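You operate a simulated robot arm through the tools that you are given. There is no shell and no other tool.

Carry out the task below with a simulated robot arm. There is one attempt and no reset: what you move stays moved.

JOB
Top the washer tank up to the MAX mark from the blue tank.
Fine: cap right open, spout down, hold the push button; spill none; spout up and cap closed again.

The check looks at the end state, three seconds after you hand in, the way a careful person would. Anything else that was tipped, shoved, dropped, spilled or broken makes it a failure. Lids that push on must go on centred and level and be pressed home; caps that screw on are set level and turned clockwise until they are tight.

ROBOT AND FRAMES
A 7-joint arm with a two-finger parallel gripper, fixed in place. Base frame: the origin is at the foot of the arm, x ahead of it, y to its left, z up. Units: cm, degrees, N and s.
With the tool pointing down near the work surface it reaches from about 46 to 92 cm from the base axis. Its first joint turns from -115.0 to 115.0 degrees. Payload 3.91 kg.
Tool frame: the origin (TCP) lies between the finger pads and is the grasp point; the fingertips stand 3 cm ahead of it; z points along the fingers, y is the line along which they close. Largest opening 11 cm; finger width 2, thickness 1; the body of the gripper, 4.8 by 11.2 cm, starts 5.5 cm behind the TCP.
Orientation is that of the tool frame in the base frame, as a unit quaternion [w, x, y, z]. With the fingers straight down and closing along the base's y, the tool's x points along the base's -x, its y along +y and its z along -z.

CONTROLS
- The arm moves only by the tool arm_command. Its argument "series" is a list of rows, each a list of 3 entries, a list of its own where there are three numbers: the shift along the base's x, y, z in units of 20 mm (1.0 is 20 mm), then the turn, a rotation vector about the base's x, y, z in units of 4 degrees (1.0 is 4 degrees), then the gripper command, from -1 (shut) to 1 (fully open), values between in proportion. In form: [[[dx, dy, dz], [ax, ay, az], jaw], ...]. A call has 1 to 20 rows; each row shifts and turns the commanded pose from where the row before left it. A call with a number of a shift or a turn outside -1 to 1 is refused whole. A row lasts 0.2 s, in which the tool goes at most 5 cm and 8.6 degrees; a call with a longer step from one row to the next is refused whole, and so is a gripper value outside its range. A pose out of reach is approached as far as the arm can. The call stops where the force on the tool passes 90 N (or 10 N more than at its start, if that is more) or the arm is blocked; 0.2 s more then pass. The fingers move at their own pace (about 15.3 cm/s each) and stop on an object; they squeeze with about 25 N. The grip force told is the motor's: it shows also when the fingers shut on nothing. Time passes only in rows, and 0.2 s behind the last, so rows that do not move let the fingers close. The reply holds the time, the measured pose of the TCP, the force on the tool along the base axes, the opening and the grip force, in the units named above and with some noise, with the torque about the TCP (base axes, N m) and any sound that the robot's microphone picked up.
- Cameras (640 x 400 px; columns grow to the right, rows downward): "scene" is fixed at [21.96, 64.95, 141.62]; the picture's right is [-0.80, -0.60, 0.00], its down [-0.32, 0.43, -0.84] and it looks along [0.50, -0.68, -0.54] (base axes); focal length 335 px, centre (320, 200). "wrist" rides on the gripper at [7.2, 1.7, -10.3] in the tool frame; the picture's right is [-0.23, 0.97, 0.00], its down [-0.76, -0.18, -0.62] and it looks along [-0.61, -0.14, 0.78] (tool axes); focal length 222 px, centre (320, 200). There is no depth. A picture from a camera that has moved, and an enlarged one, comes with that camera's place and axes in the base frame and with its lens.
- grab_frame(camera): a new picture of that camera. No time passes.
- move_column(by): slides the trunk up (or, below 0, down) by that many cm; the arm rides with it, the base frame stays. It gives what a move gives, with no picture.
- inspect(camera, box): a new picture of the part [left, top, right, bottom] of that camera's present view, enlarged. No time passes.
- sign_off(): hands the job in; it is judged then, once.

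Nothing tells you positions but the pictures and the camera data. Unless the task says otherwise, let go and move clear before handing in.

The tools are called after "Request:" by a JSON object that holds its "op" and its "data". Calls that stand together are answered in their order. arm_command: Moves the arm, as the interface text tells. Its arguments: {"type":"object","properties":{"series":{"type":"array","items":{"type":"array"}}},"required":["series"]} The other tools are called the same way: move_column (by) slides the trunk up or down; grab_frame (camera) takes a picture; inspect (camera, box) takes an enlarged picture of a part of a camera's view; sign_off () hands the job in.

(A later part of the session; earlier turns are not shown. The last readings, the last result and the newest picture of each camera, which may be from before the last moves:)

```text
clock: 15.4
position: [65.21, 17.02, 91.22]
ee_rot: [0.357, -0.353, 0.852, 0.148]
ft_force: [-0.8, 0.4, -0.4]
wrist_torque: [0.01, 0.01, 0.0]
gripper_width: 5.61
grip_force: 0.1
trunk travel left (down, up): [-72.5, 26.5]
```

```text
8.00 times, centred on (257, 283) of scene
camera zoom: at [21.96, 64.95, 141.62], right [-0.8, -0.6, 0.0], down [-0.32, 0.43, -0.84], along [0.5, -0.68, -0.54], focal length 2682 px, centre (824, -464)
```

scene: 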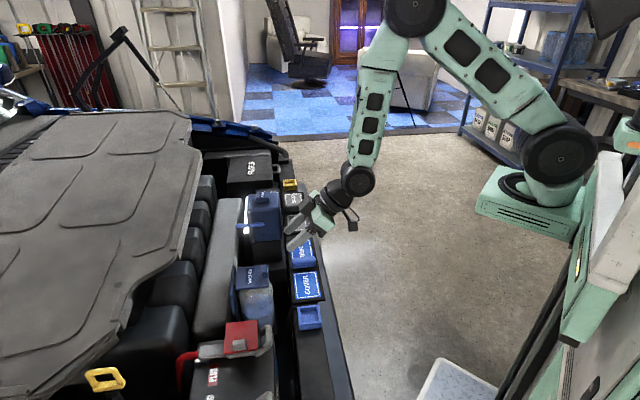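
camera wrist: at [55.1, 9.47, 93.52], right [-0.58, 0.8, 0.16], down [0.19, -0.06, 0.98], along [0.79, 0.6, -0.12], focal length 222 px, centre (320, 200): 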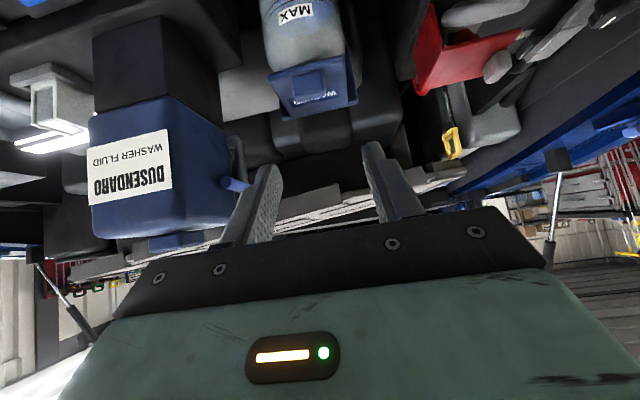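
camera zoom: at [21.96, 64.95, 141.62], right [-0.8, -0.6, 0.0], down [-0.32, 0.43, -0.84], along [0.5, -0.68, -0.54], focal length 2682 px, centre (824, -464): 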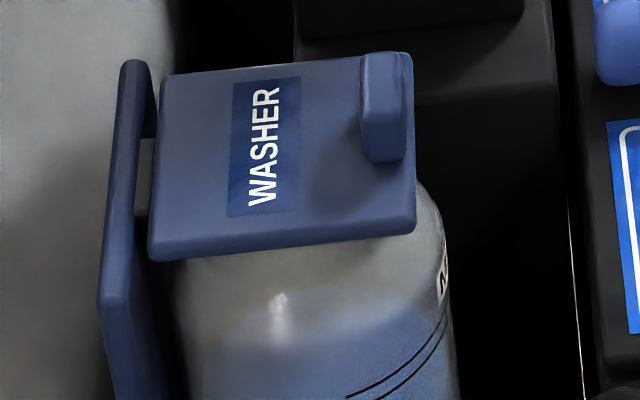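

The lid is a plate about 1 cm thick (z≈78.1–79.1) with a clear gap above the bottle shoulder. I'll descend in front of the bottle with the fingers tilted, stopping before the lid edge.

Request:
{"op": "arm_command", "data": {"series": [[[0.1, 0.1, -0.9], [0, 0, 0], 0.04], [[0.1, 0.1, -0.9], [0, 0, 0], 0.04], [[0.1, 0.1, -0.9], [0, 0, 0], 0.04], [[0.1, 0.1, -0.9], [0, 0, 0], 0.04], [[0.05, 0.05, -0.9], [0, 0, 0], 0.04], [[0, 0, -0.9], [0, 0, 0], 0.04]]}}

Request:
{"op": "grab_frame", "data": {"camera": "wrist"}}

Request:
{"op": "inspect", "data": {"camera": "scene", "box": [225, 225, 325, 325]}}

```text
clock: 16.8
position: [66.06, 17.79, 80.51]
ee_rot: [0.356, -0.353, 0.853, 0.147]
ft_force: [-0.4, -0.5, 0.6]
wrist_torque: [0.01, 0.0, 0.0]
gripper_width: 5.71
grip_force: 0.0
trunk travel left (down, up): [-72.5, 26.5]
```

```text
taken
camera wrist: at [56.08, 10.31, 82.67], right [-0.58, 0.8, 0.16], down [0.19, -0.06, 0.98], along [0.79, 0.6, -0.12], focal length 222 px, centre (320, 200)
```

wrist: 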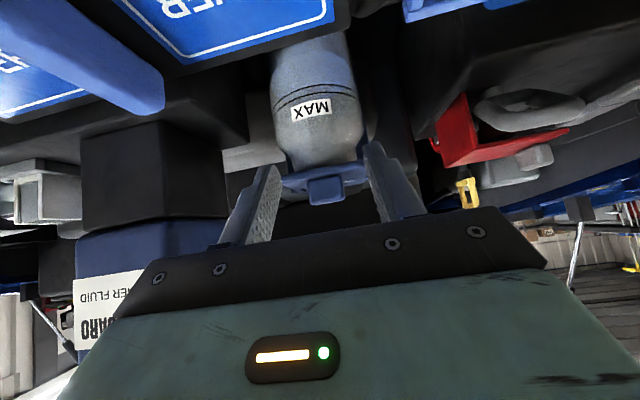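

```text
4.00 times, centred on (275, 275) of scene
camera zoom: at [21.96, 64.95, 141.62], right [-0.8, -0.6, 0.0], down [-0.32, 0.43, -0.84], along [0.5, -0.68, -0.54], focal length 1341 px, centre (500, -100)
```

zoom: 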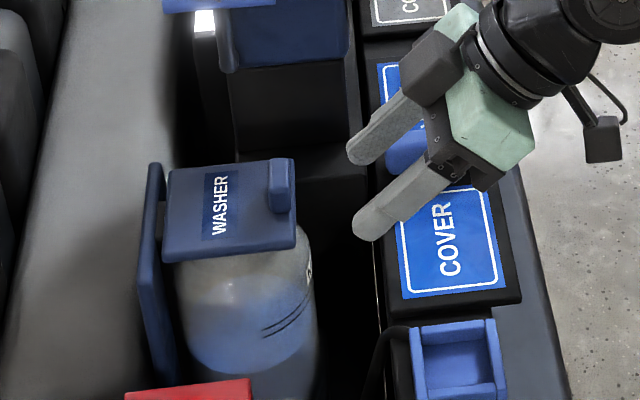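

This is a good front view of the bottle and lid. I'll zoom in to measure the lid edge, neck and liquid level.

Request:
{"op": "inspect", "data": {"camera": "wrist", "box": [240, 130, 400, 230]}}

Request:
{"op": "inspect", "data": {"camera": "wrist", "box": [250, 30, 390, 130]}}

```text
4.00 times, centred on (320, 180) of wrist
camera zoom: at [56.08, 10.31, 82.67], right [-0.58, 0.8, 0.16], down [0.19, -0.06, 0.98], along [0.79, 0.6, -0.12], focal length 888 px, centre (320, 280)
```

zoom: 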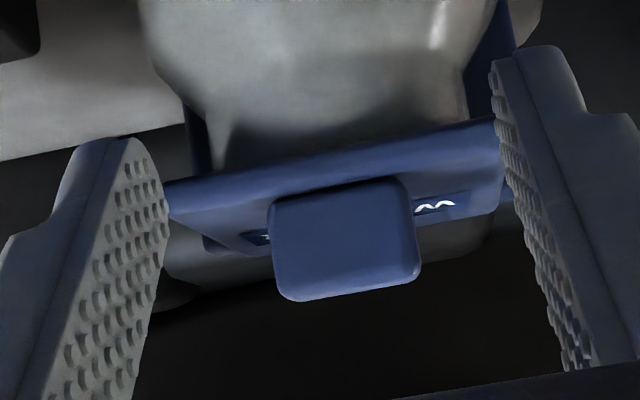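

```text
4.00 times, centred on (320, 80) of wrist
camera zoom: at [56.08, 10.31, 82.67], right [-0.58, 0.8, 0.16], down [0.19, -0.06, 0.98], along [0.79, 0.6, -0.12], focal length 888 px, centre (320, 680)
```

zoom: 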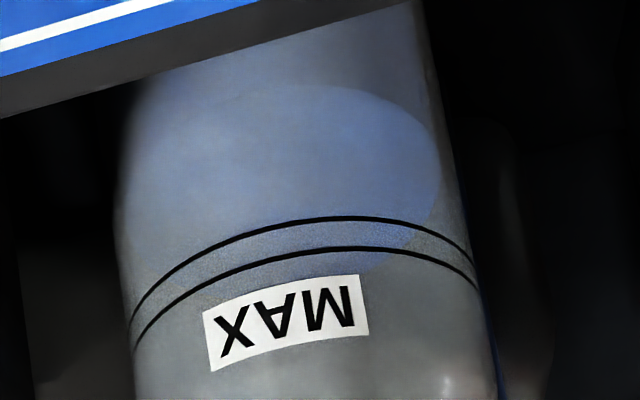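

Now I have firm numbers:
- **Lid and neck:** the lid underside is at z≈77.8, and the neck radius is 3.3, centred on v≈34.2.
- **Level:** about 67.7, with the MAX band at about 70.9–71.6.

I'll drop to finger height and slide inward so one finger goes under each near corner of the lid.

Request:
{"op": "arm_command", "data": {"series": [[[0, 0, -0.7], [0, 0, 0], 0.04], [[0, 0, -0.7], [0, 0, 0], 0.04], [[0.3, 0.3, 0], [0, 0, 0], 0.04], [[0.3, 0.3, 0], [0, 0, 0], 0.04], [[0.3, 0.3, 0], [0, 0, 0], 0.04], [[0.3, 0.3, 0], [0, 0, 0], 0.04]]}}

Request:
{"op": "inspect", "data": {"camera": "wrist", "box": [220, 110, 420, 240]}}

Request:
{"op": "inspect", "data": {"camera": "scene", "box": [225, 225, 325, 325]}}

```text
clock: 18.2
position: [68.32, 20.25, 77.77]
ee_rot: [0.355, -0.353, 0.853, 0.147]
ft_force: [0.5, -0.2, 0.2]
wrist_torque: [0.0, -0.01, -0.01]
gripper_width: 5.72
grip_force: 0.0
trunk travel left (down, up): [-72.5, 26.5]
```

```text
3.08 times, centred on (320, 175) of wrist
camera zoom: at [58.42, 12.72, 79.99], right [-0.58, 0.8, 0.16], down [0.19, -0.06, 0.98], along [0.79, 0.59, -0.12], focal length 684 px, centre (320, 277)
```

zoom: 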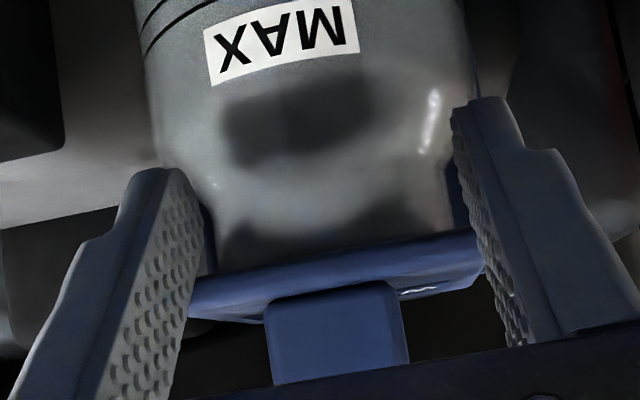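

```text
4.00 times, centred on (275, 275) of scene
camera zoom: at [21.96, 64.95, 141.62], right [-0.8, -0.6, 0.0], down [-0.32, 0.43, -0.84], along [0.5, -0.68, -0.54], focal length 1341 px, centre (500, -100)
```

zoom: 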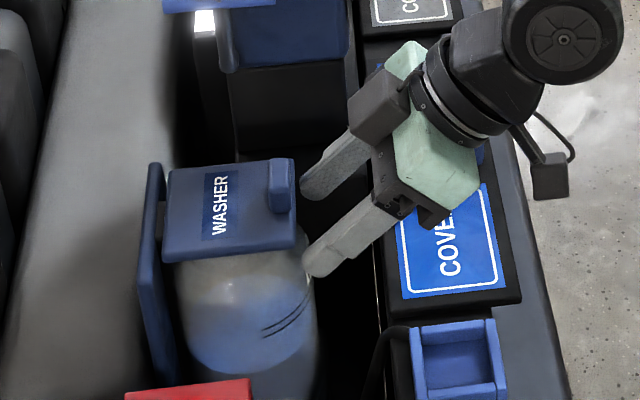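

The fingers are just at the lid edge and have touched nothing. I'll narrow the gap slightly, recentre by 0.2 cm, and slide the last centimetre under the lid corners.

Request:
{"op": "arm_command", "data": {"series": [[[0.07, -0.07, 0], [0, 0, 0], -0.05], [[0.14, 0.14, 0], [0, 0, 0], -0.05], [[0.14, 0.14, 0], [0, 0, 0], -0.05], [[0.13, 0.13, 0], [0, 0, 0], -0.05]]}}

Request:
{"op": "inspect", "data": {"camera": "wrist", "box": [220, 110, 420, 240]}}

Request:
{"op": "inspect", "data": {"camera": "scene", "box": [225, 245, 295, 305]}}

```text
clock: 19.2
position: [69.33, 20.94, 77.65]
ee_rot: [0.356, -0.353, 0.853, 0.147]
ft_force: [-0.5, -0.4, 0.2]
wrist_torque: [0.04, -0.03, -0.01]
gripper_width: 5.23
grip_force: 0.0
trunk travel left (down, up): [-72.5, 26.5]
```

```text
3.08 times, centred on (320, 175) of wrist
camera zoom: at [59.36, 13.32, 79.96], right [-0.58, 0.8, 0.16], down [0.19, -0.06, 0.98], along [0.79, 0.59, -0.12], focal length 684 px, centre (320, 277)
```

zoom: 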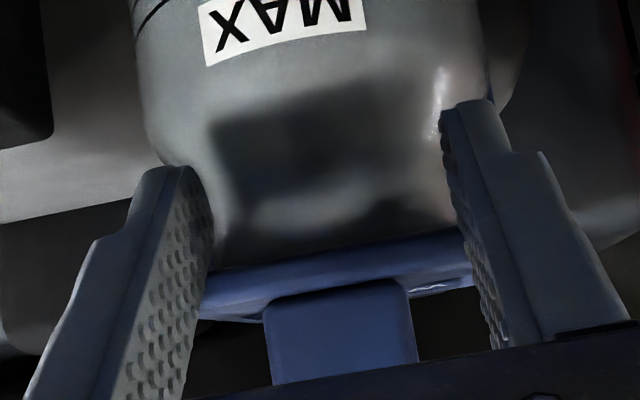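

```text
6.67 times, centred on (260, 275) of scene
camera zoom: at [21.96, 64.95, 141.62], right [-0.8, -0.6, 0.0], down [-0.32, 0.43, -0.84], along [0.5, -0.68, -0.54], focal length 2235 px, centre (720, -300)
```

zoom: 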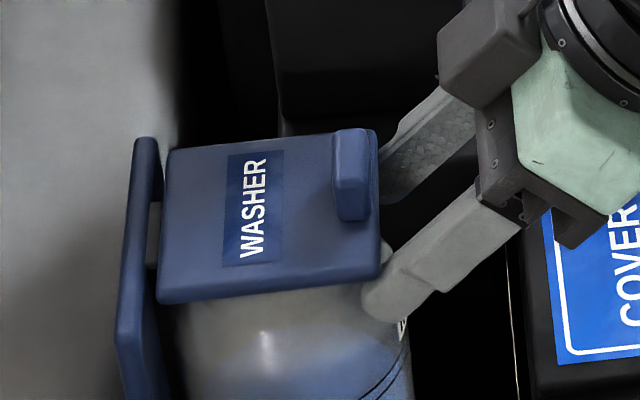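

The fingers are under both near corners with no contact force. Now I'll lift along the lid's arc.

Request:
{"op": "arm_command", "data": {"series": [[[0.06, 0.06, 0.45], [0, 0, 0], -0.05], [[0.08, 0.08, 0.48], [0, 0, 0], -0.05], [[0.1, 0.1, 0.48], [0, 0, 0], -0.05], [[0.1, 0.1, 0.48], [0, 0, 0], -0.05], [[0.11, 0.11, 0.48], [0, 0, 0], -0.05]]}}

Request:
{"op": "inspect", "data": {"camera": "wrist", "box": [220, 110, 420, 240]}}

Request:
{"op": "inspect", "data": {"camera": "scene", "box": [225, 225, 305, 305]}}

```text
clock: 20.4
position: [70.32, 21.74, 82.55]
ee_rot: [0.355, -0.355, 0.852, 0.148]
ft_force: [-0.4, 0.5, -0.3]
wrist_torque: [0.0, 0.0, -0.01]
gripper_width: 5.22
grip_force: 0.2
trunk travel left (down, up): [-72.5, 26.5]
```

```text
3.08 times, centred on (320, 175) of wrist
camera zoom: at [60.38, 14.3, 84.77], right [-0.58, 0.8, 0.16], down [0.19, -0.06, 0.98], along [0.79, 0.6, -0.12], focal length 684 px, centre (320, 277)
```

zoom: 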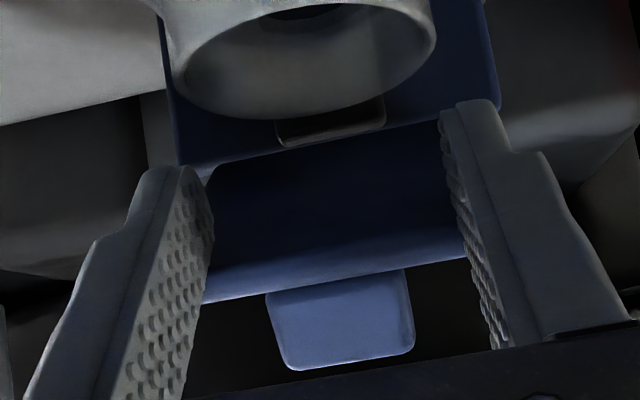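

```text
5.00 times, centred on (265, 265) of scene
camera zoom: at [21.96, 64.95, 141.62], right [-0.8, -0.6, 0.0], down [-0.32, 0.43, -0.84], along [0.5, -0.68, -0.54], focal length 1676 px, centre (595, -125)
```

zoom: 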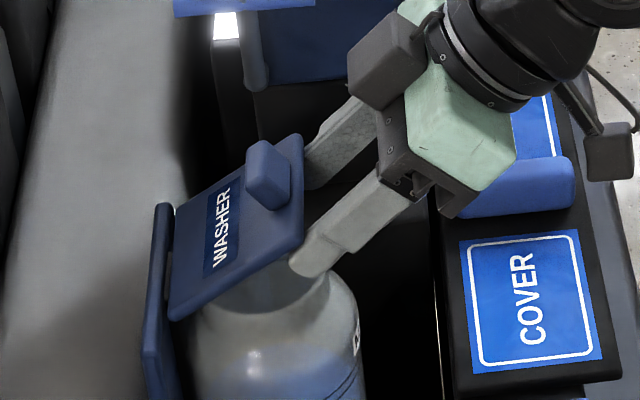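

It's working: the lid rides up on both fingers. I'll continue up and over towards vertical.

Request:
{"op": "arm_command", "data": {"series": [[[0.113, 0.113, 0.43], [0, 0, 0], -0.05], [[0.113, 0.113, 0.43], [0, 0, 0], -0.05], [[0.262, 0.262, 0.255], [0, 0, 0], -0.05], [[0.262, 0.262, 0.255], [0, 0, 0], -0.05], [[0.293, 0.293, 0.15], [0, 0, 0], -0.05], [[0.293, 0.293, 0.15], [0, 0, 0], -0.05]]}}

Request:
{"op": "inspect", "data": {"camera": "wrist", "box": [220, 110, 420, 240]}}

Request:
{"op": "inspect", "data": {"camera": "scene", "box": [215, 205, 305, 305]}}

```text
clock: 21.8
position: [72.99, 24.62, 85.89]
ee_rot: [0.355, -0.353, 0.853, 0.147]
ft_force: [0.3, -0.7, -0.5]
wrist_torque: [0.02, -0.02, -0.02]
gripper_width: 5.21
grip_force: 0.0
trunk travel left (down, up): [-72.5, 26.5]
```

```text
3.08 times, centred on (320, 175) of wrist
camera zoom: at [63.0, 17.07, 88.11], right [-0.58, 0.8, 0.16], down [0.19, -0.06, 0.98], along [0.79, 0.6, -0.12], focal length 684 px, centre (320, 277)
```

zoom: 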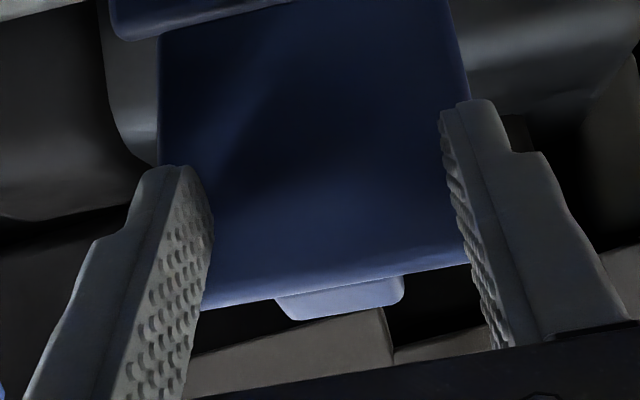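

```text
4.00 times, centred on (260, 255) of scene
camera zoom: at [21.96, 64.95, 141.62], right [-0.8, -0.6, 0.0], down [-0.32, 0.43, -0.84], along [0.5, -0.68, -0.54], focal length 1341 px, centre (560, -20)
```

zoom: 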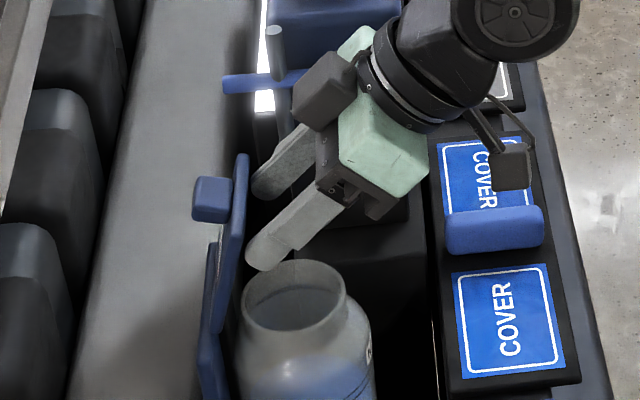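

The lid is nearly vertical. I'll keep pushing inward gently until it passes vertical and meets its stop.

Request:
{"op": "arm_command", "data": {"series": [[[0.2, 0.2, 0.03], [0, 0, 0], -0.05], [[0.2, 0.2, 0.03], [0, 0, 0], -0.05], [[0.2, 0.2, 0], [0, 0, 0], -0.05], [[0.2, 0.2, 0], [0, 0, 0], -0.05], [[0, 0, 0], [0, 0, 0], -0.05]]}}

Request:
{"op": "inspect", "data": {"camera": "wrist", "box": [220, 110, 420, 240]}}

Request:
{"op": "inspect", "data": {"camera": "scene", "box": [215, 205, 305, 305]}}

```text
clock: 23.0
position: [74.63, 26.25, 85.76]
ee_rot: [0.355, -0.354, 0.852, 0.148]
ft_force: [-0.2, -0.3, -0.4]
wrist_torque: [0.0, -0.04, -0.01]
gripper_width: 5.24
grip_force: 0.1
trunk travel left (down, up): [-72.5, 26.5]
```

```text
3.08 times, centred on (320, 175) of wrist
camera zoom: at [64.58, 18.67, 88.09], right [-0.58, 0.8, 0.16], down [0.19, -0.06, 0.98], along [0.79, 0.59, -0.12], focal length 684 px, centre (320, 277)
```

zoom: 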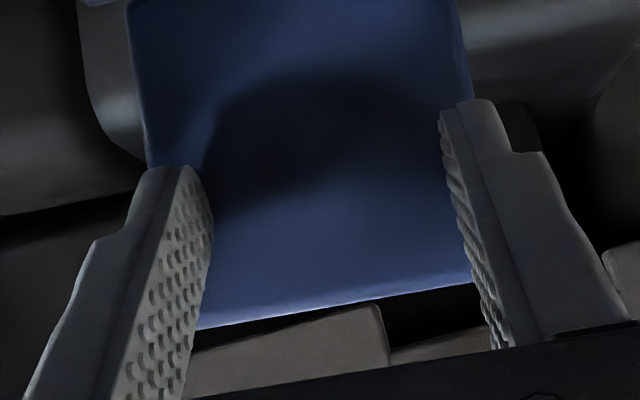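

```text
4.00 times, centred on (260, 255) of scene
camera zoom: at [21.96, 64.95, 141.62], right [-0.8, -0.6, 0.0], down [-0.32, 0.43, -0.84], along [0.5, -0.68, -0.54], focal length 1341 px, centre (560, -20)
```

zoom: 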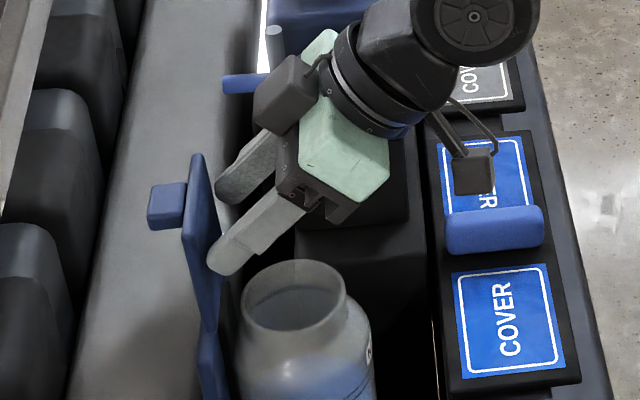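

The lid has gone past vertical with no resistance yet. I'll push a bit further to make sure it's fully open against its stop.

Request:
{"op": "arm_command", "data": {"series": [[[0.18, 0.18, 0], [0, 0, 0], -0.05], [[0.18, 0.18, 0], [0, 0, 0], -0.05], [[0.18, 0.18, 0], [0, 0, 0], -0.05]]}}

Request:
{"op": "inspect", "data": {"camera": "wrist", "box": [220, 110, 420, 240]}}

Request:
{"op": "inspect", "data": {"camera": "scene", "box": [215, 205, 305, 305]}}

```text
clock: 23.8
position: [75.63, 27.31, 85.83]
ee_rot: [0.355, -0.353, 0.853, 0.147]
ft_force: [-1.8, -1.6, 1.1]
wrist_torque: [-0.06, -0.03, -0.01]
gripper_width: 5.24
grip_force: 0.1
trunk travel left (down, up): [-72.5, 26.5]
```

```text
3.08 times, centred on (320, 175) of wrist
camera zoom: at [65.69, 19.74, 88.18], right [-0.58, 0.8, 0.16], down [0.19, -0.06, 0.98], along [0.79, 0.6, -0.12], focal length 684 px, centre (320, 277)
```

zoom: 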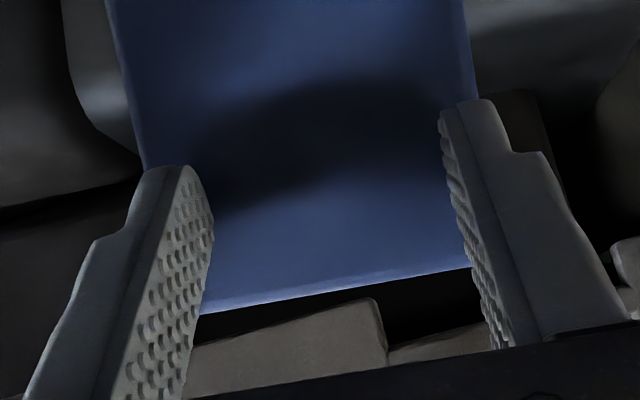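

```text
4.00 times, centred on (260, 255) of scene
camera zoom: at [21.96, 64.95, 141.62], right [-0.8, -0.6, 0.0], down [-0.32, 0.43, -0.84], along [0.5, -0.68, -0.54], focal length 1341 px, centre (560, -20)
```

zoom: 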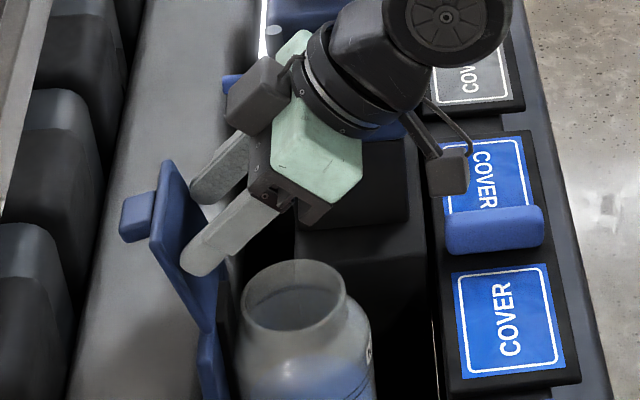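

The lid is at roughly 115° and I feel light contact. I'll push slightly more to confirm the stop, then back away and check that it stays.

Request:
{"op": "arm_command", "data": {"series": [[[0.1, 0.1, 0], [0, 0, 0], -0.05], [[0.1, 0.1, 0], [0, 0, 0], -0.05]]}}

Request:
{"op": "inspect", "data": {"camera": "scene", "box": [215, 205, 305, 305]}}

```text
clock: 24.4
position: [75.78, 27.33, 85.92]
ee_rot: [0.354, -0.354, 0.853, 0.147]
ft_force: [-26.8, -27.2, 19.3]
wrist_torque: [-0.04, -0.04, 0.13]
gripper_width: 5.24
grip_force: 0.0
trunk travel left (down, up): [-72.5, 26.5]
```

```text
4.00 times, centred on (260, 255) of scene
camera zoom: at [21.96, 64.95, 141.62], right [-0.8, -0.6, 0.0], down [-0.32, 0.43, -0.84], along [0.5, -0.68, -0.54], focal length 1341 px, centre (560, -20)
```

zoom: 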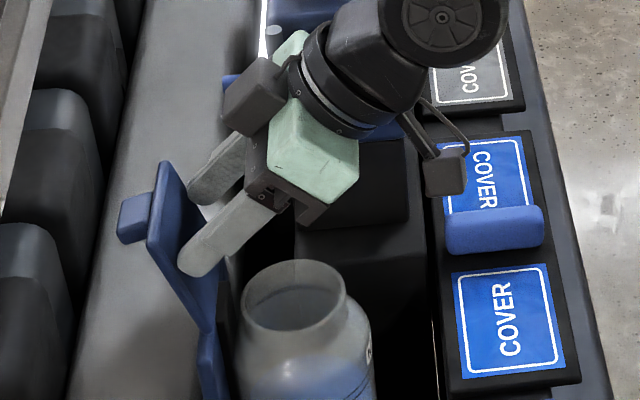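

The lid is open hard against its stop (38 N when pressed). I'll back the fingers straight out, rise, and bring the gripper upright again, then check that the lid stays open.

Request:
{"op": "arm_command", "data": {"series": [[[-0.35, -0.35, 0], [0, 0, 0], -0.05], [[-0.35, -0.35, 0], [0, 0, 0], -0.05], [[-0.35, -0.35, 0], [0, 0, 0], -0.05], [[-0.35, -0.35, 0], [0, 0, 0], -0.05], [[-0.35, -0.35, 0], [0, 0, 0], -0.05], [[-0.35, -0.35, 0.2], [0, 0, 0], -0.05], [[-0.35, -0.35, 0.4], [0, 0, 0], -0.05], [[-0.35, -0.35, 0.6], [0, 0, 0], -0.05], [[0, 0, 0.8], [-1, 1, 0], -0.05], [[0, 0, 0.8], [-1, 1, 0], -0.05], [[0, 0, 0.8], [-1, 1, 0], -0.05], [[0, 0, 0.8], [-1, 1, 0], -0.05], [[0, 0, 0.6], [-1, 1, 0], -0.05], [[0, 0, 0.4], [-1, 1, 0], -0.05], [[0, 0, 0.2], [-1, 1, 0], -0.05], [[0, 0, 0], [-1, 1, 0], -0.05]]}}

Request:
{"op": "grab_frame", "data": {"camera": "wrist"}}

Request:
{"op": "inspect", "data": {"camera": "scene", "box": [200, 170, 320, 310]}}

```text
clock: 27.8
position: [70.34, 22.11, 97.09]
ee_rot: [0.0, -0.382, 0.924, 0.0]
ft_force: [0.2, -0.8, 0.2]
wrist_torque: [0.01, -0.02, -0.01]
gripper_width: 5.24
grip_force: 0.0
trunk travel left (down, up): [-72.5, 26.5]
```

```text
taken
camera wrist: at [64.14, 18.23, 107.58], right [-0.53, 0.85, 0.0], down [0.67, 0.41, 0.62], along [0.53, 0.33, -0.78], focal length 222 px, centre (320, 200)
```

wrist: 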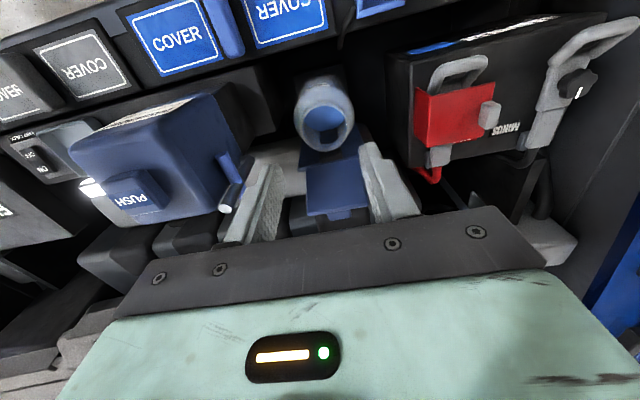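

```text
2.86 times, centred on (260, 240) of scene
camera zoom: at [21.96, 64.95, 141.62], right [-0.8, -0.6, 0.0], down [-0.32, 0.43, -0.84], along [0.5, -0.68, -0.54], focal length 958 px, centre (491, 86)
```

zoom: 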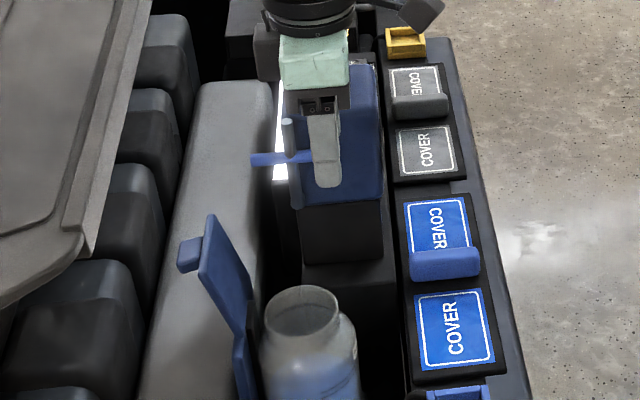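

The lid stays fully open and the bottle mouth is clear. Now I'll zoom in on the spout, its bar and the push button.

Request:
{"op": "inspect", "data": {"camera": "wrist", "box": [60, 90, 280, 250]}}

Request:
{"op": "inspect", "data": {"camera": "wrist", "box": [205, 140, 265, 220]}}

Request:
{"op": "inspect", "data": {"camera": "wrist", "box": [280, 60, 380, 160]}}

```text
2.50 times, centred on (170, 170) of wrist
camera zoom: at [64.14, 18.23, 107.58], right [-0.53, 0.85, 0.0], down [0.67, 0.41, 0.62], along [0.53, 0.33, -0.78], focal length 555 px, centre (695, 275)
```

zoom: 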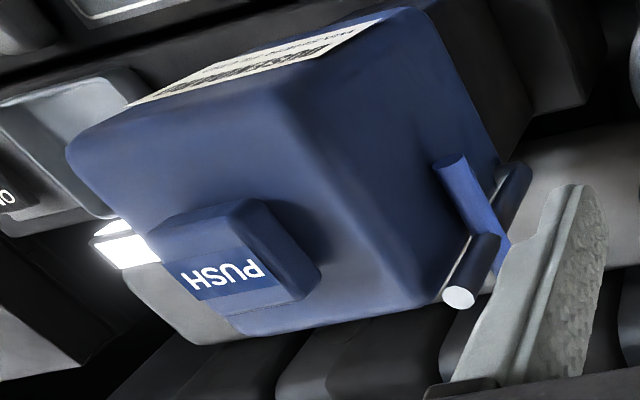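

```text
5.00 times, centred on (235, 180) of wrist
camera zoom: at [64.14, 18.23, 107.58], right [-0.53, 0.85, 0.0], down [0.67, 0.41, 0.62], along [0.53, 0.33, -0.78], focal length 1111 px, centre (745, 300)
```

zoom: 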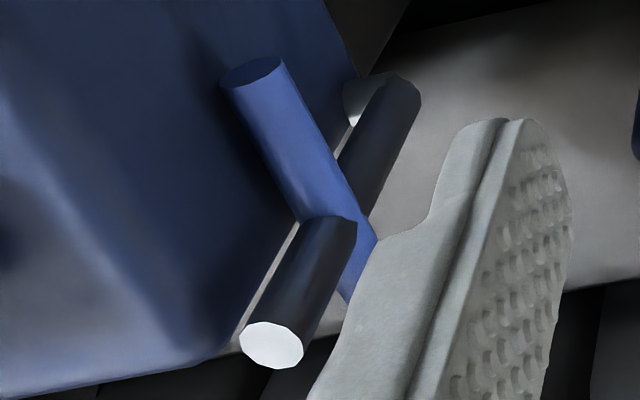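

```text
4.00 times, centred on (330, 110) of wrist
camera zoom: at [64.14, 18.23, 107.58], right [-0.53, 0.85, 0.0], down [0.67, 0.41, 0.62], along [0.53, 0.33, -0.78], focal length 888 px, centre (280, 560)
```

zoom: 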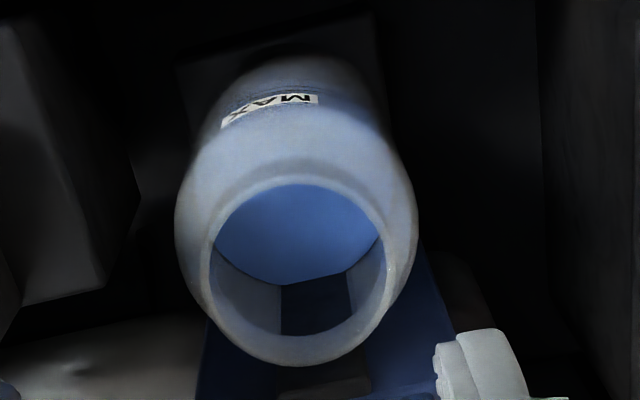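

The tube pivots near (v≈44.4, z≈82), and the bar crosses it at z≈88.3, with its free outer half at u≈70–73. I'll move above that outer half at a safe height with the fingers 4 cm apart.

Request:
{"op": "arm_command", "data": {"series": [[[0.708, -0.158, 0], [0, 0, 0], -0.273], [[0.708, -0.158, 0], [0, 0, 0], -0.273], [[0.708, -0.158, 0], [0, 0, 0], -0.273], [[0.708, -0.158, 0], [0, 0, 0], -0.273], [[0.708, -0.158, 0], [0, 0, 0], -0.273], [[0.708, -0.158, 0], [0, 0, 0], -0.273], [[0.708, -0.158, 0], [0, 0, 0], -0.273], [[0.708, -0.158, 0], [0, 0, 0], -0.273]]}}

Request:
{"op": "grab_frame", "data": {"camera": "wrist"}}

Request:
{"op": "inspect", "data": {"camera": "scene", "box": [210, 150, 310, 260]}}

```text
clock: 29.6
position: [81.81, 19.56, 97.14]
ee_rot: [-0.001, -0.382, 0.924, -0.001]
ft_force: [-0.6, 0.7, 0.1]
wrist_torque: [0.01, -0.01, -0.03]
gripper_width: 4.0
grip_force: 0.1
trunk travel left (down, up): [-72.5, 26.5]
```

```text
taken
camera wrist: at [75.52, 15.56, 107.58], right [-0.53, 0.85, 0.0], down [0.66, 0.41, 0.62], along [0.53, 0.33, -0.78], focal length 222 px, centre (320, 200)
```

wrist: 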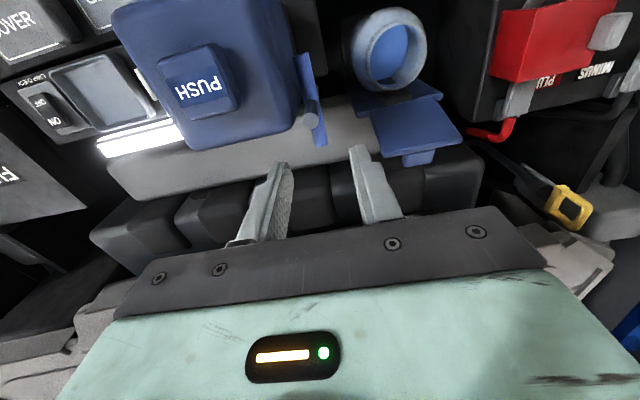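

```text
3.64 times, centred on (260, 205) of scene
camera zoom: at [21.96, 64.95, 141.62], right [-0.8, -0.6, 0.0], down [-0.32, 0.43, -0.84], along [0.5, -0.68, -0.54], focal length 1219 px, centre (538, 182)
```

zoom: 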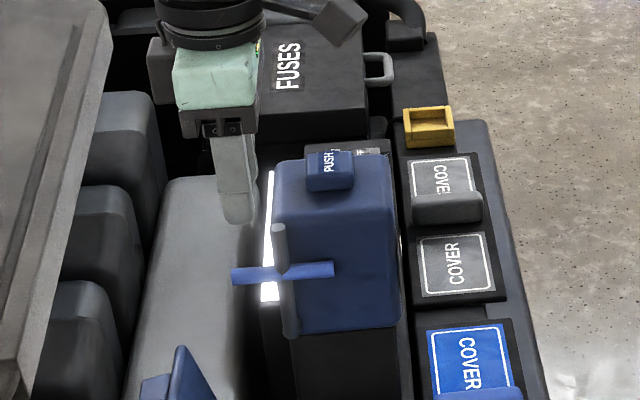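

I'm above the bar now. I'll zoom in for a precise alignment before descending.

Request:
{"op": "inspect", "data": {"camera": "wrist", "box": [260, 40, 400, 240]}}

Request:
{"op": "inspect", "data": {"camera": "wrist", "box": [130, 20, 300, 160]}}

```text
2.00 times, centred on (330, 140) of wrist
camera zoom: at [75.52, 15.56, 107.58], right [-0.53, 0.85, 0.0], down [0.66, 0.41, 0.62], along [0.53, 0.33, -0.78], focal length 444 px, centre (300, 320)
```

zoom: 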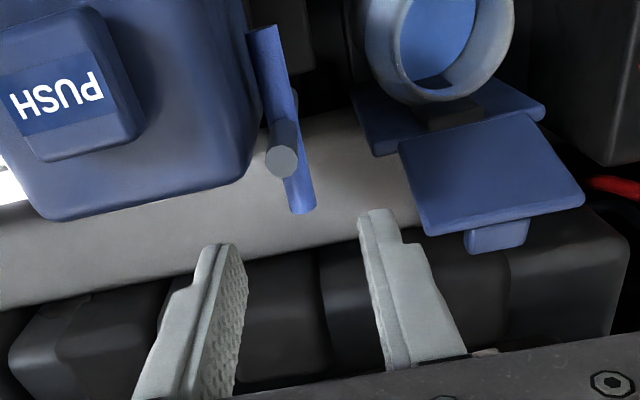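

```text
2.86 times, centred on (215, 90) of wrist
camera zoom: at [75.52, 15.56, 107.58], right [-0.53, 0.85, 0.0], down [0.66, 0.41, 0.62], along [0.53, 0.33, -0.78], focal length 635 px, centre (620, 514)
```

zoom: 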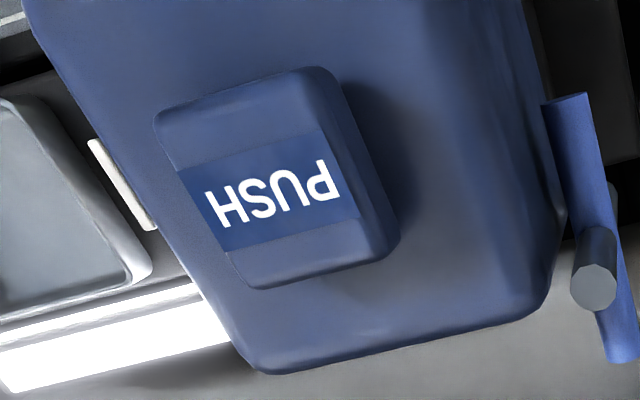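

The bar is at v≈44.2, with the outer end at u≈73. I'll descend with the bar between the fingers.

Request:
{"op": "arm_command", "data": {"series": [[[0.07, -0.07, -0.6], [0, 0, 0], -0.273], [[0, 0, -0.8], [0, 0, 0], -0.273], [[0, 0, -0.8], [0, 0, 0], -0.273], [[0, 0, -0.7], [0, 0, 0], -0.273], [[0, 0, -0.5], [0, 0, 0], -0.273]]}}

Request:
{"op": "inspect", "data": {"camera": "wrist", "box": [220, 90, 400, 240]}}

Request:
{"op": "inspect", "data": {"camera": "scene", "box": [210, 170, 300, 260]}}

```text
clock: 30.8
position: [82.07, 19.37, 90.21]
ee_rot: [-0.001, -0.383, 0.924, -0.001]
ft_force: [0.4, -0.1, 0.5]
wrist_torque: [0.02, 0.02, -0.03]
gripper_width: 3.99
grip_force: 0.0
trunk travel left (down, up): [-72.5, 26.5]
```

```text
2.67 times, centred on (310, 165) of wrist
camera zoom: at [75.73, 15.46, 100.72], right [-0.53, 0.85, 0.0], down [0.66, 0.41, 0.62], along [0.53, 0.33, -0.78], focal length 592 px, centre (347, 293)
```

zoom: 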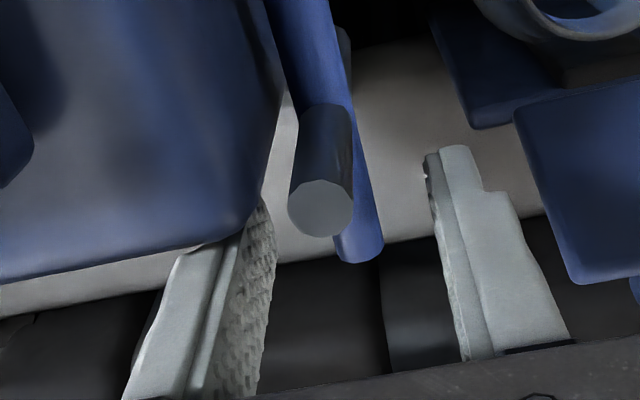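

```text
4.44 times, centred on (255, 215) of scene
camera zoom: at [21.96, 64.95, 141.62], right [-0.8, -0.6, 0.0], down [-0.32, 0.43, -0.84], along [0.5, -0.68, -0.54], focal length 1490 px, centre (609, 133)
```

zoom: 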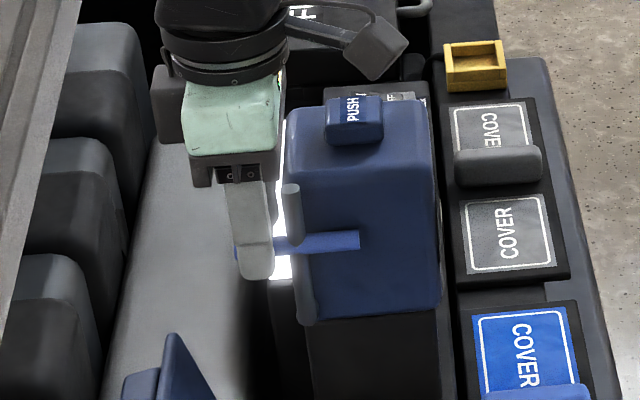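

The bar is centred between the fingers. I'll close on it.

Request:
{"op": "arm_command", "data": {"series": [[[0, 0, 0], [0, 0, 0], -1], [[0, 0, 0], [0, 0, 0], -1], [[0, 0, 0], [0, 0, 0], -1]]}}

Request:
{"op": "inspect", "data": {"camera": "wrist", "box": [220, 90, 400, 240]}}

```text
clock: 31.6
position: [81.93, 19.51, 90.3]
ee_rot: [-0.001, -0.383, 0.924, 0.0]
ft_force: [-1.1, 1.0, -0.8]
wrist_torque: [0.12, -0.01, -0.03]
gripper_width: 1.21
grip_force: 45.4
trunk travel left (down, up): [-72.5, 26.5]
```

```text
2.67 times, centred on (310, 165) of wrist
camera zoom: at [75.73, 15.48, 100.71], right [-0.53, 0.85, 0.0], down [0.66, 0.41, 0.62], along [0.53, 0.33, -0.78], focal length 592 px, centre (347, 293)
```

zoom: 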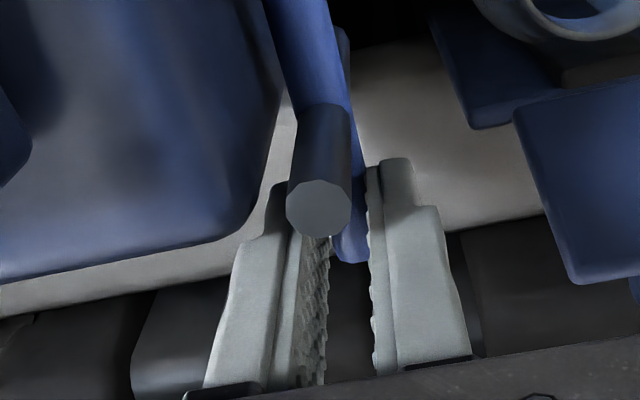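

The bar is firmly held (1.2 cm wide). I'll start swinging the spout down along its arc and watch the forces.

Request:
{"op": "arm_command", "data": {"series": [[[-0.188, 0.188, -0.012], [0, 0, 0], -1], [[-0.187, 0.187, -0.035], [0, 0, 0], -1], [[-0.1835, 0.1835, -0.058], [0, 0, 0], -1], [[-0.18, 0.18, -0.08], [0, 0, 0], -1]]}}

Request:
{"op": "inspect", "data": {"camera": "wrist", "box": [220, 90, 400, 240]}}

Request:
{"op": "inspect", "data": {"camera": "scene", "box": [210, 170, 300, 260]}}

```text
clock: 32.6
position: [80.49, 20.95, 89.93]
ee_rot: [0.0, -0.383, 0.924, 0.0]
ft_force: [7.6, 1.5, 0.9]
wrist_torque: [-0.13, -0.34, 0.01]
gripper_width: 1.21
grip_force: 45.4
trunk travel left (down, up): [-72.5, 26.5]
```

```text
2.67 times, centred on (310, 165) of wrist
camera zoom: at [74.2, 16.95, 100.4], right [-0.53, 0.85, 0.0], down [0.66, 0.41, 0.62], along [0.53, 0.33, -0.78], focal length 592 px, centre (347, 293)
```

zoom: 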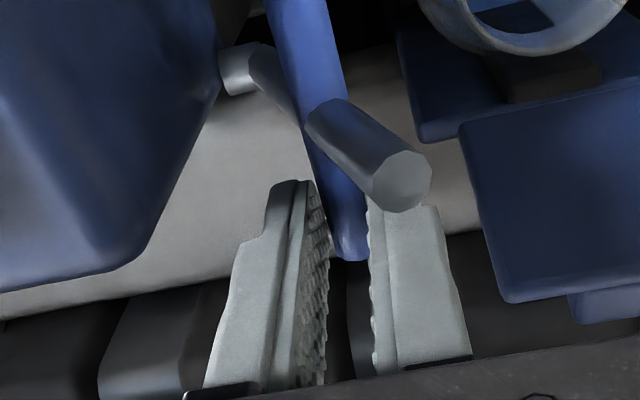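

```text
4.44 times, centred on (255, 215) of scene
camera zoom: at [21.96, 64.95, 141.62], right [-0.8, -0.6, 0.0], down [-0.32, 0.43, -0.84], along [0.5, -0.68, -0.54], focal length 1490 px, centre (609, 133)
```

zoom: 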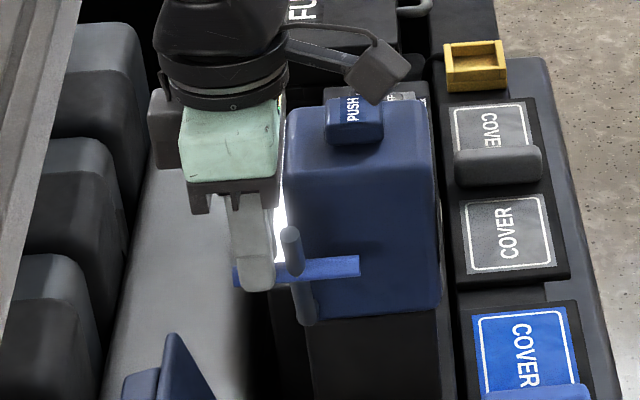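

The spout swings smoothly with low forces. I'll continue to about 50°.

Request:
{"op": "arm_command", "data": {"series": [[[-0.174, 0.174, -0.102], [0, 0, 0], -1], [[-0.167, 0.167, -0.123], [0, 0, 0], -1], [[-0.159, 0.159, -0.143], [0, 0, 0], -1], [[-0.15, 0.15, -0.162], [0, 0, 0], -1], [[-0.139, 0.139, -0.18], [0, 0, 0], -1], [[-0.127, 0.127, -0.196], [0, 0, 0], -1]]}}

Request:
{"op": "inspect", "data": {"camera": "wrist", "box": [220, 50, 400, 240]}}

Request:
{"op": "inspect", "data": {"camera": "scene", "box": [210, 180, 310, 280]}}

```text
clock: 34.0
position: [78.73, 22.71, 88.16]
ee_rot: [0.0, -0.383, 0.924, 0.0]
ft_force: [9.4, 0.1, -1.7]
wrist_torque: [-0.05, -0.36, 0.01]
gripper_width: 1.2
grip_force: 44.3
trunk travel left (down, up): [-72.5, 26.5]
```

```text
2.11 times, centred on (310, 145) of wrist
camera zoom: at [72.37, 18.78, 98.54], right [-0.53, 0.85, 0.0], down [0.66, 0.41, 0.62], along [0.53, 0.33, -0.78], focal length 468 px, centre (341, 316)
```

zoom: 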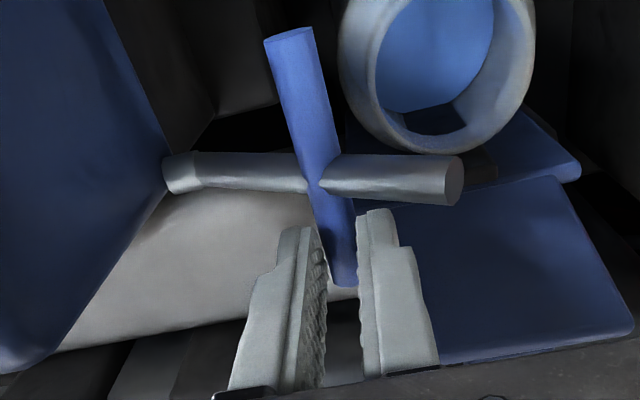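

```text
4.00 times, centred on (260, 230) of scene
camera zoom: at [21.96, 64.95, 141.62], right [-0.8, -0.6, 0.0], down [-0.32, 0.43, -0.84], along [0.5, -0.68, -0.54], focal length 1341 px, centre (560, 80)
```

zoom: 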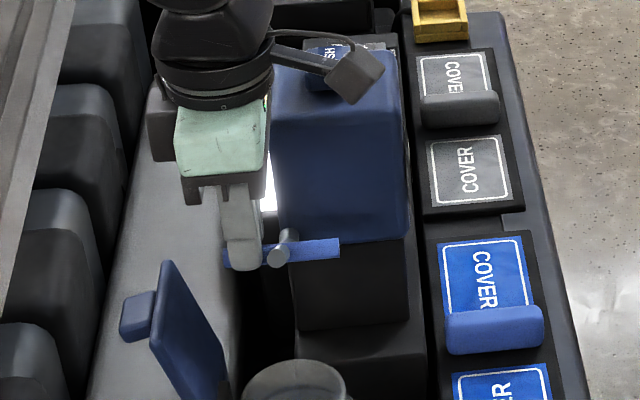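

The spout is past halfway, and its tip is heading for the bottle mouth. I'll continue towards horizontal.

Request:
{"op": "arm_command", "data": {"series": [[[-0.104, 0.104, -0.232], [0, 0, 0], -1], [[-0.0895, 0.0895, -0.2435], [0, 0, 0], -1], [[-0.074, 0.074, -0.254], [0, 0, 0], -1], [[-0.058, 0.058, -0.262], [0, 0, 0], -1], [[-0.042, 0.042, -0.268], [0, 0, 0], -1]]}}

Request:
{"op": "inspect", "data": {"camera": "wrist", "box": [220, 50, 400, 240]}}

Request:
{"op": "inspect", "data": {"camera": "scene", "box": [210, 200, 310, 300]}}

```text
clock: 35.2
position: [77.83, 23.43, 85.56]
ee_rot: [0.0, -0.383, 0.924, 0.0]
ft_force: [0.0, -0.1, 0.1]
wrist_torque: [0.04, 0.01, -0.02]
gripper_width: 0.0
grip_force: 37.9
trunk travel left (down, up): [-72.5, 26.5]
```

```text
2.11 times, centred on (310, 145) of wrist
camera zoom: at [71.58, 19.59, 96.03], right [-0.53, 0.85, 0.0], down [0.66, 0.41, 0.62], along [0.53, 0.33, -0.78], focal length 468 px, centre (341, 316)
```

zoom: 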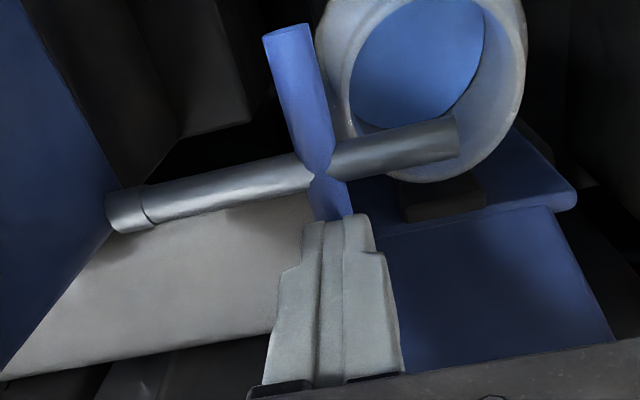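

```text
4.00 times, centred on (260, 250) of scene
camera zoom: at [21.96, 64.95, 141.62], right [-0.8, -0.6, 0.0], down [-0.32, 0.43, -0.84], along [0.5, -0.68, -0.54], focal length 1341 px, centre (560, 0)
```

zoom: 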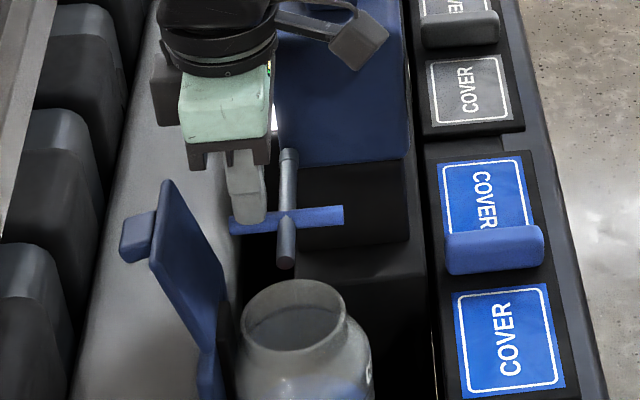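

The bar slipped out of the fingers near the end, and the spout now lies about horizontal with its tip over the middle of the bottle mouth. I'll press gently down on the bar with the closed fingertips to check that it's at its lower stop.

Request:
{"op": "arm_command", "data": {"series": [[[0, 0, -0.1], [0, 0, 0], -1], [[0, 0, -0.1], [0, 0, 0], -1], [[0, 0, -0.1], [0, 0, 0], -1]]}}

Request:
{"op": "inspect", "data": {"camera": "wrist", "box": [220, 50, 400, 240]}}

Request:
{"op": "inspect", "data": {"camera": "scene", "box": [210, 200, 310, 300]}}

```text
clock: 36.0
position: [77.89, 23.5, 85.4]
ee_rot: [0.001, -0.382, 0.924, 0.001]
ft_force: [-6.0, -2.4, 24.3]
wrist_torque: [-0.16, 0.21, -0.05]
gripper_width: 0.0
grip_force: 38.0
trunk travel left (down, up): [-72.5, 26.5]
```

```text
2.11 times, centred on (310, 145) of wrist
camera zoom: at [71.53, 19.55, 95.79], right [-0.53, 0.85, 0.0], down [0.66, 0.41, 0.63], along [0.53, 0.33, -0.78], focal length 468 px, centre (341, 316)
```

zoom: 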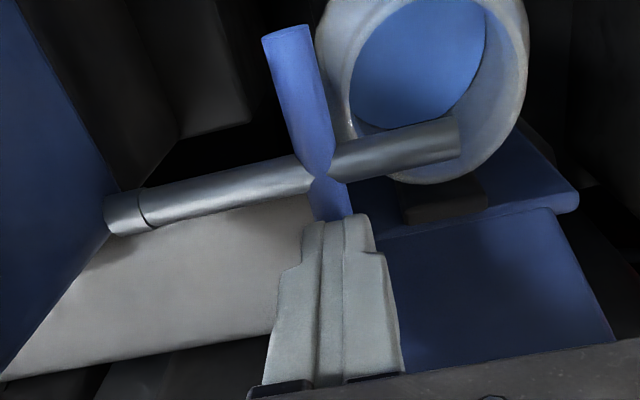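

```text
4.00 times, centred on (260, 250) of scene
camera zoom: at [21.96, 64.95, 141.62], right [-0.8, -0.6, 0.0], down [-0.32, 0.43, -0.84], along [0.5, -0.68, -0.54], focal length 1341 px, centre (560, 0)
```

zoom: 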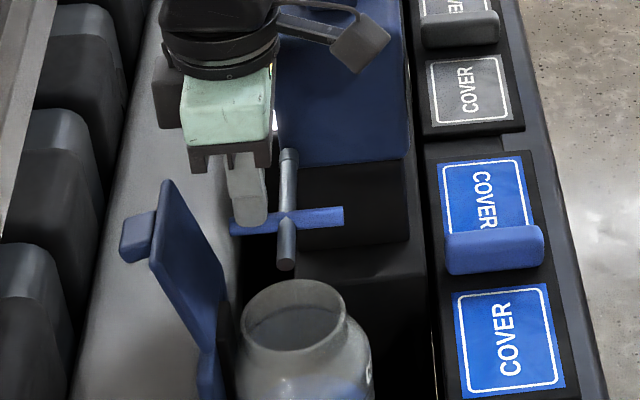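

The spout doesn't move under 24 N, so it's on its lower stop with the tip over the mouth. Now I'll raise the gripper clear and move over the push button.

Request:
{"op": "arm_command", "data": {"series": [[[0, 0, 0.92], [0, 0, 0], -1], [[0, 0, 0.92], [0, 0, 0], -1], [[0, 0, 0.92], [0, 0, 0], -1], [[0, 0, 0.92], [0, 0, 0], -1], [[0, 0, 0.92], [0, 0, 0], -1], [[0, 0, 0.92], [0, 0, 0], -1], [[0, 0, 0.92], [0, 0, 0], -1], [[0, 0, 0.92], [0, 0, 0], -1], [[0.2125, -0.753, 0.1], [0, 0, 0], -1], [[0.2125, -0.753, 0.1], [0, 0, 0], -1], [[0.2125, -0.753, 0], [0, 0, 0], -1], [[0.2125, -0.753, 0], [0, 0, 0], -1], [[0.2125, -0.753, 0], [0, 0, 0], -1], [[0.2125, -0.753, 0], [0, 0, 0], -1], [[0.2125, -0.753, 0], [0, 0, 0], -1], [[0.2125, -0.753, 0], [0, 0, 0], -1]]}}

Request:
{"op": "grab_frame", "data": {"camera": "wrist"}}

Request:
{"op": "inspect", "data": {"camera": "scene", "box": [210, 160, 310, 330]}}

```text
clock: 39.4
position: [81.26, 11.51, 100.04]
ee_rot: [0.0, -0.382, 0.924, 0.0]
ft_force: [-0.2, 0.9, 1.0]
wrist_torque: [-0.03, 0.04, 0.02]
gripper_width: 0.01
grip_force: 37.9
trunk travel left (down, up): [-72.5, 26.5]
```

```text
taken
camera wrist: at [74.92, 7.5, 110.51], right [-0.53, 0.85, 0.0], down [0.66, 0.41, 0.62], along [0.53, 0.33, -0.78], focal length 222 px, centre (320, 200)
```

wrist: 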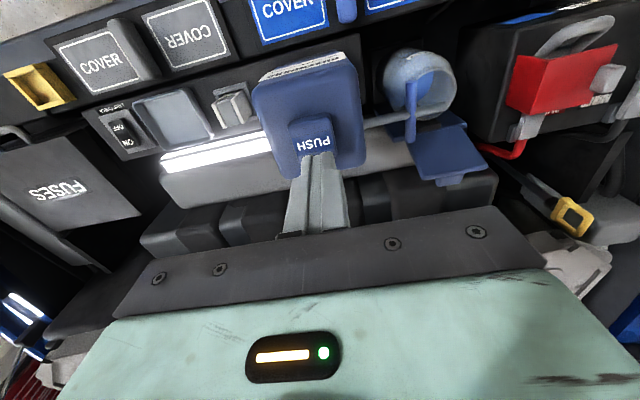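

```text
2.35 times, centred on (260, 245) of scene
camera zoom: at [21.96, 64.95, 141.62], right [-0.8, -0.6, 0.0], down [-0.32, 0.43, -0.84], along [0.5, -0.68, -0.54], focal length 789 px, centre (461, 94)
```

zoom: 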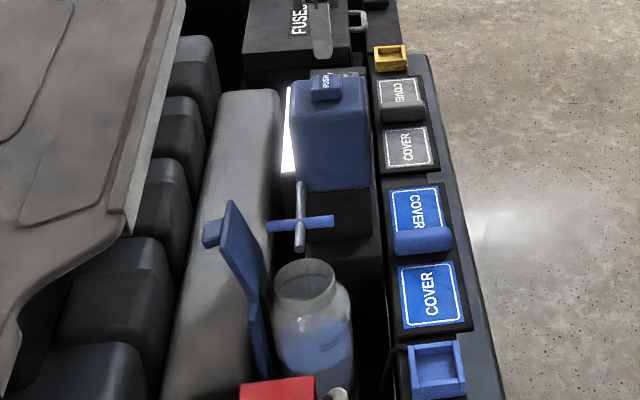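

I'm over the button. I'll zoom in to align with it, and also check the spout tip, bottle and level before pressing.

Request:
{"op": "inspect", "data": {"camera": "wrist", "box": [240, 50, 380, 200]}}

Request:
{"op": "inspect", "data": {"camera": "scene", "box": [235, 230, 295, 330]}}

Request:
{"op": "inspect", "data": {"camera": "wrist", "box": [360, 30, 480, 150]}}

```text
2.67 times, centred on (310, 125) of wrist
camera zoom: at [74.92, 7.5, 110.51], right [-0.53, 0.85, 0.0], down [0.66, 0.41, 0.62], along [0.53, 0.33, -0.78], focal length 592 px, centre (347, 400)
```

zoom: 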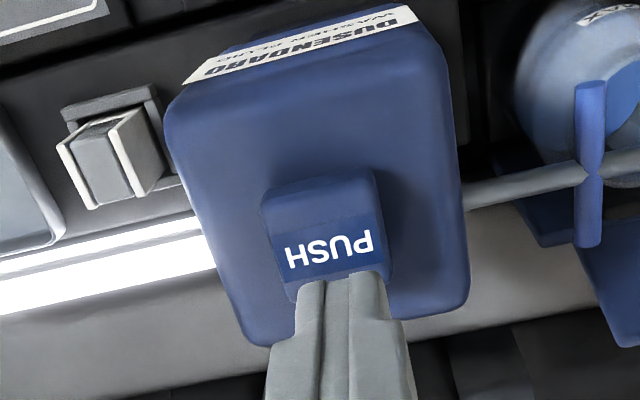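

```text
4.00 times, centred on (265, 280) of scene
camera zoom: at [21.96, 64.95, 141.62], right [-0.8, -0.6, 0.0], down [-0.32, 0.43, -0.84], along [0.5, -0.68, -0.54], focal length 1341 px, centre (540, -120)
```

zoom: 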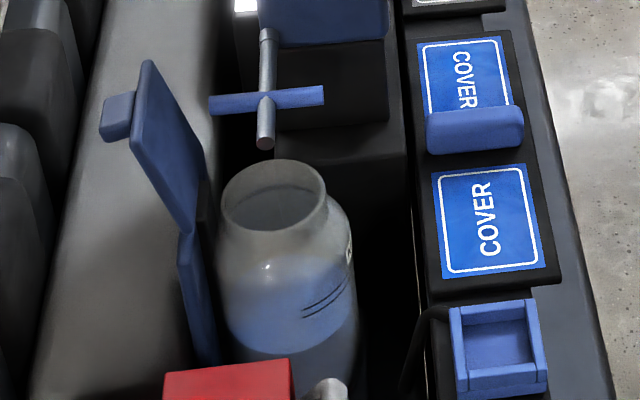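

```text
3.33 times, centred on (420, 90) of wrist
camera zoom: at [74.92, 7.5, 110.51], right [-0.53, 0.85, 0.0], down [0.66, 0.41, 0.62], along [0.53, 0.33, -0.78], focal length 740 px, centre (-13, 567)
```

zoom: 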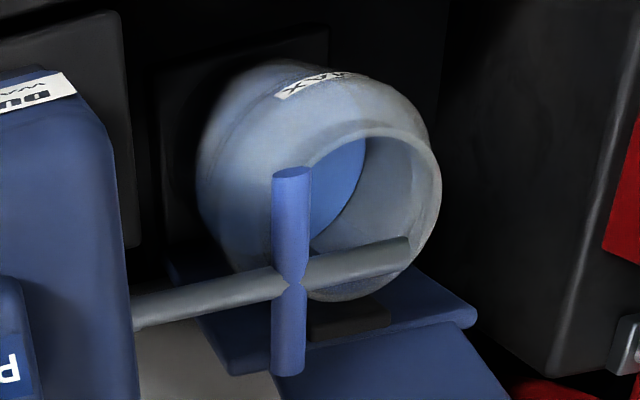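

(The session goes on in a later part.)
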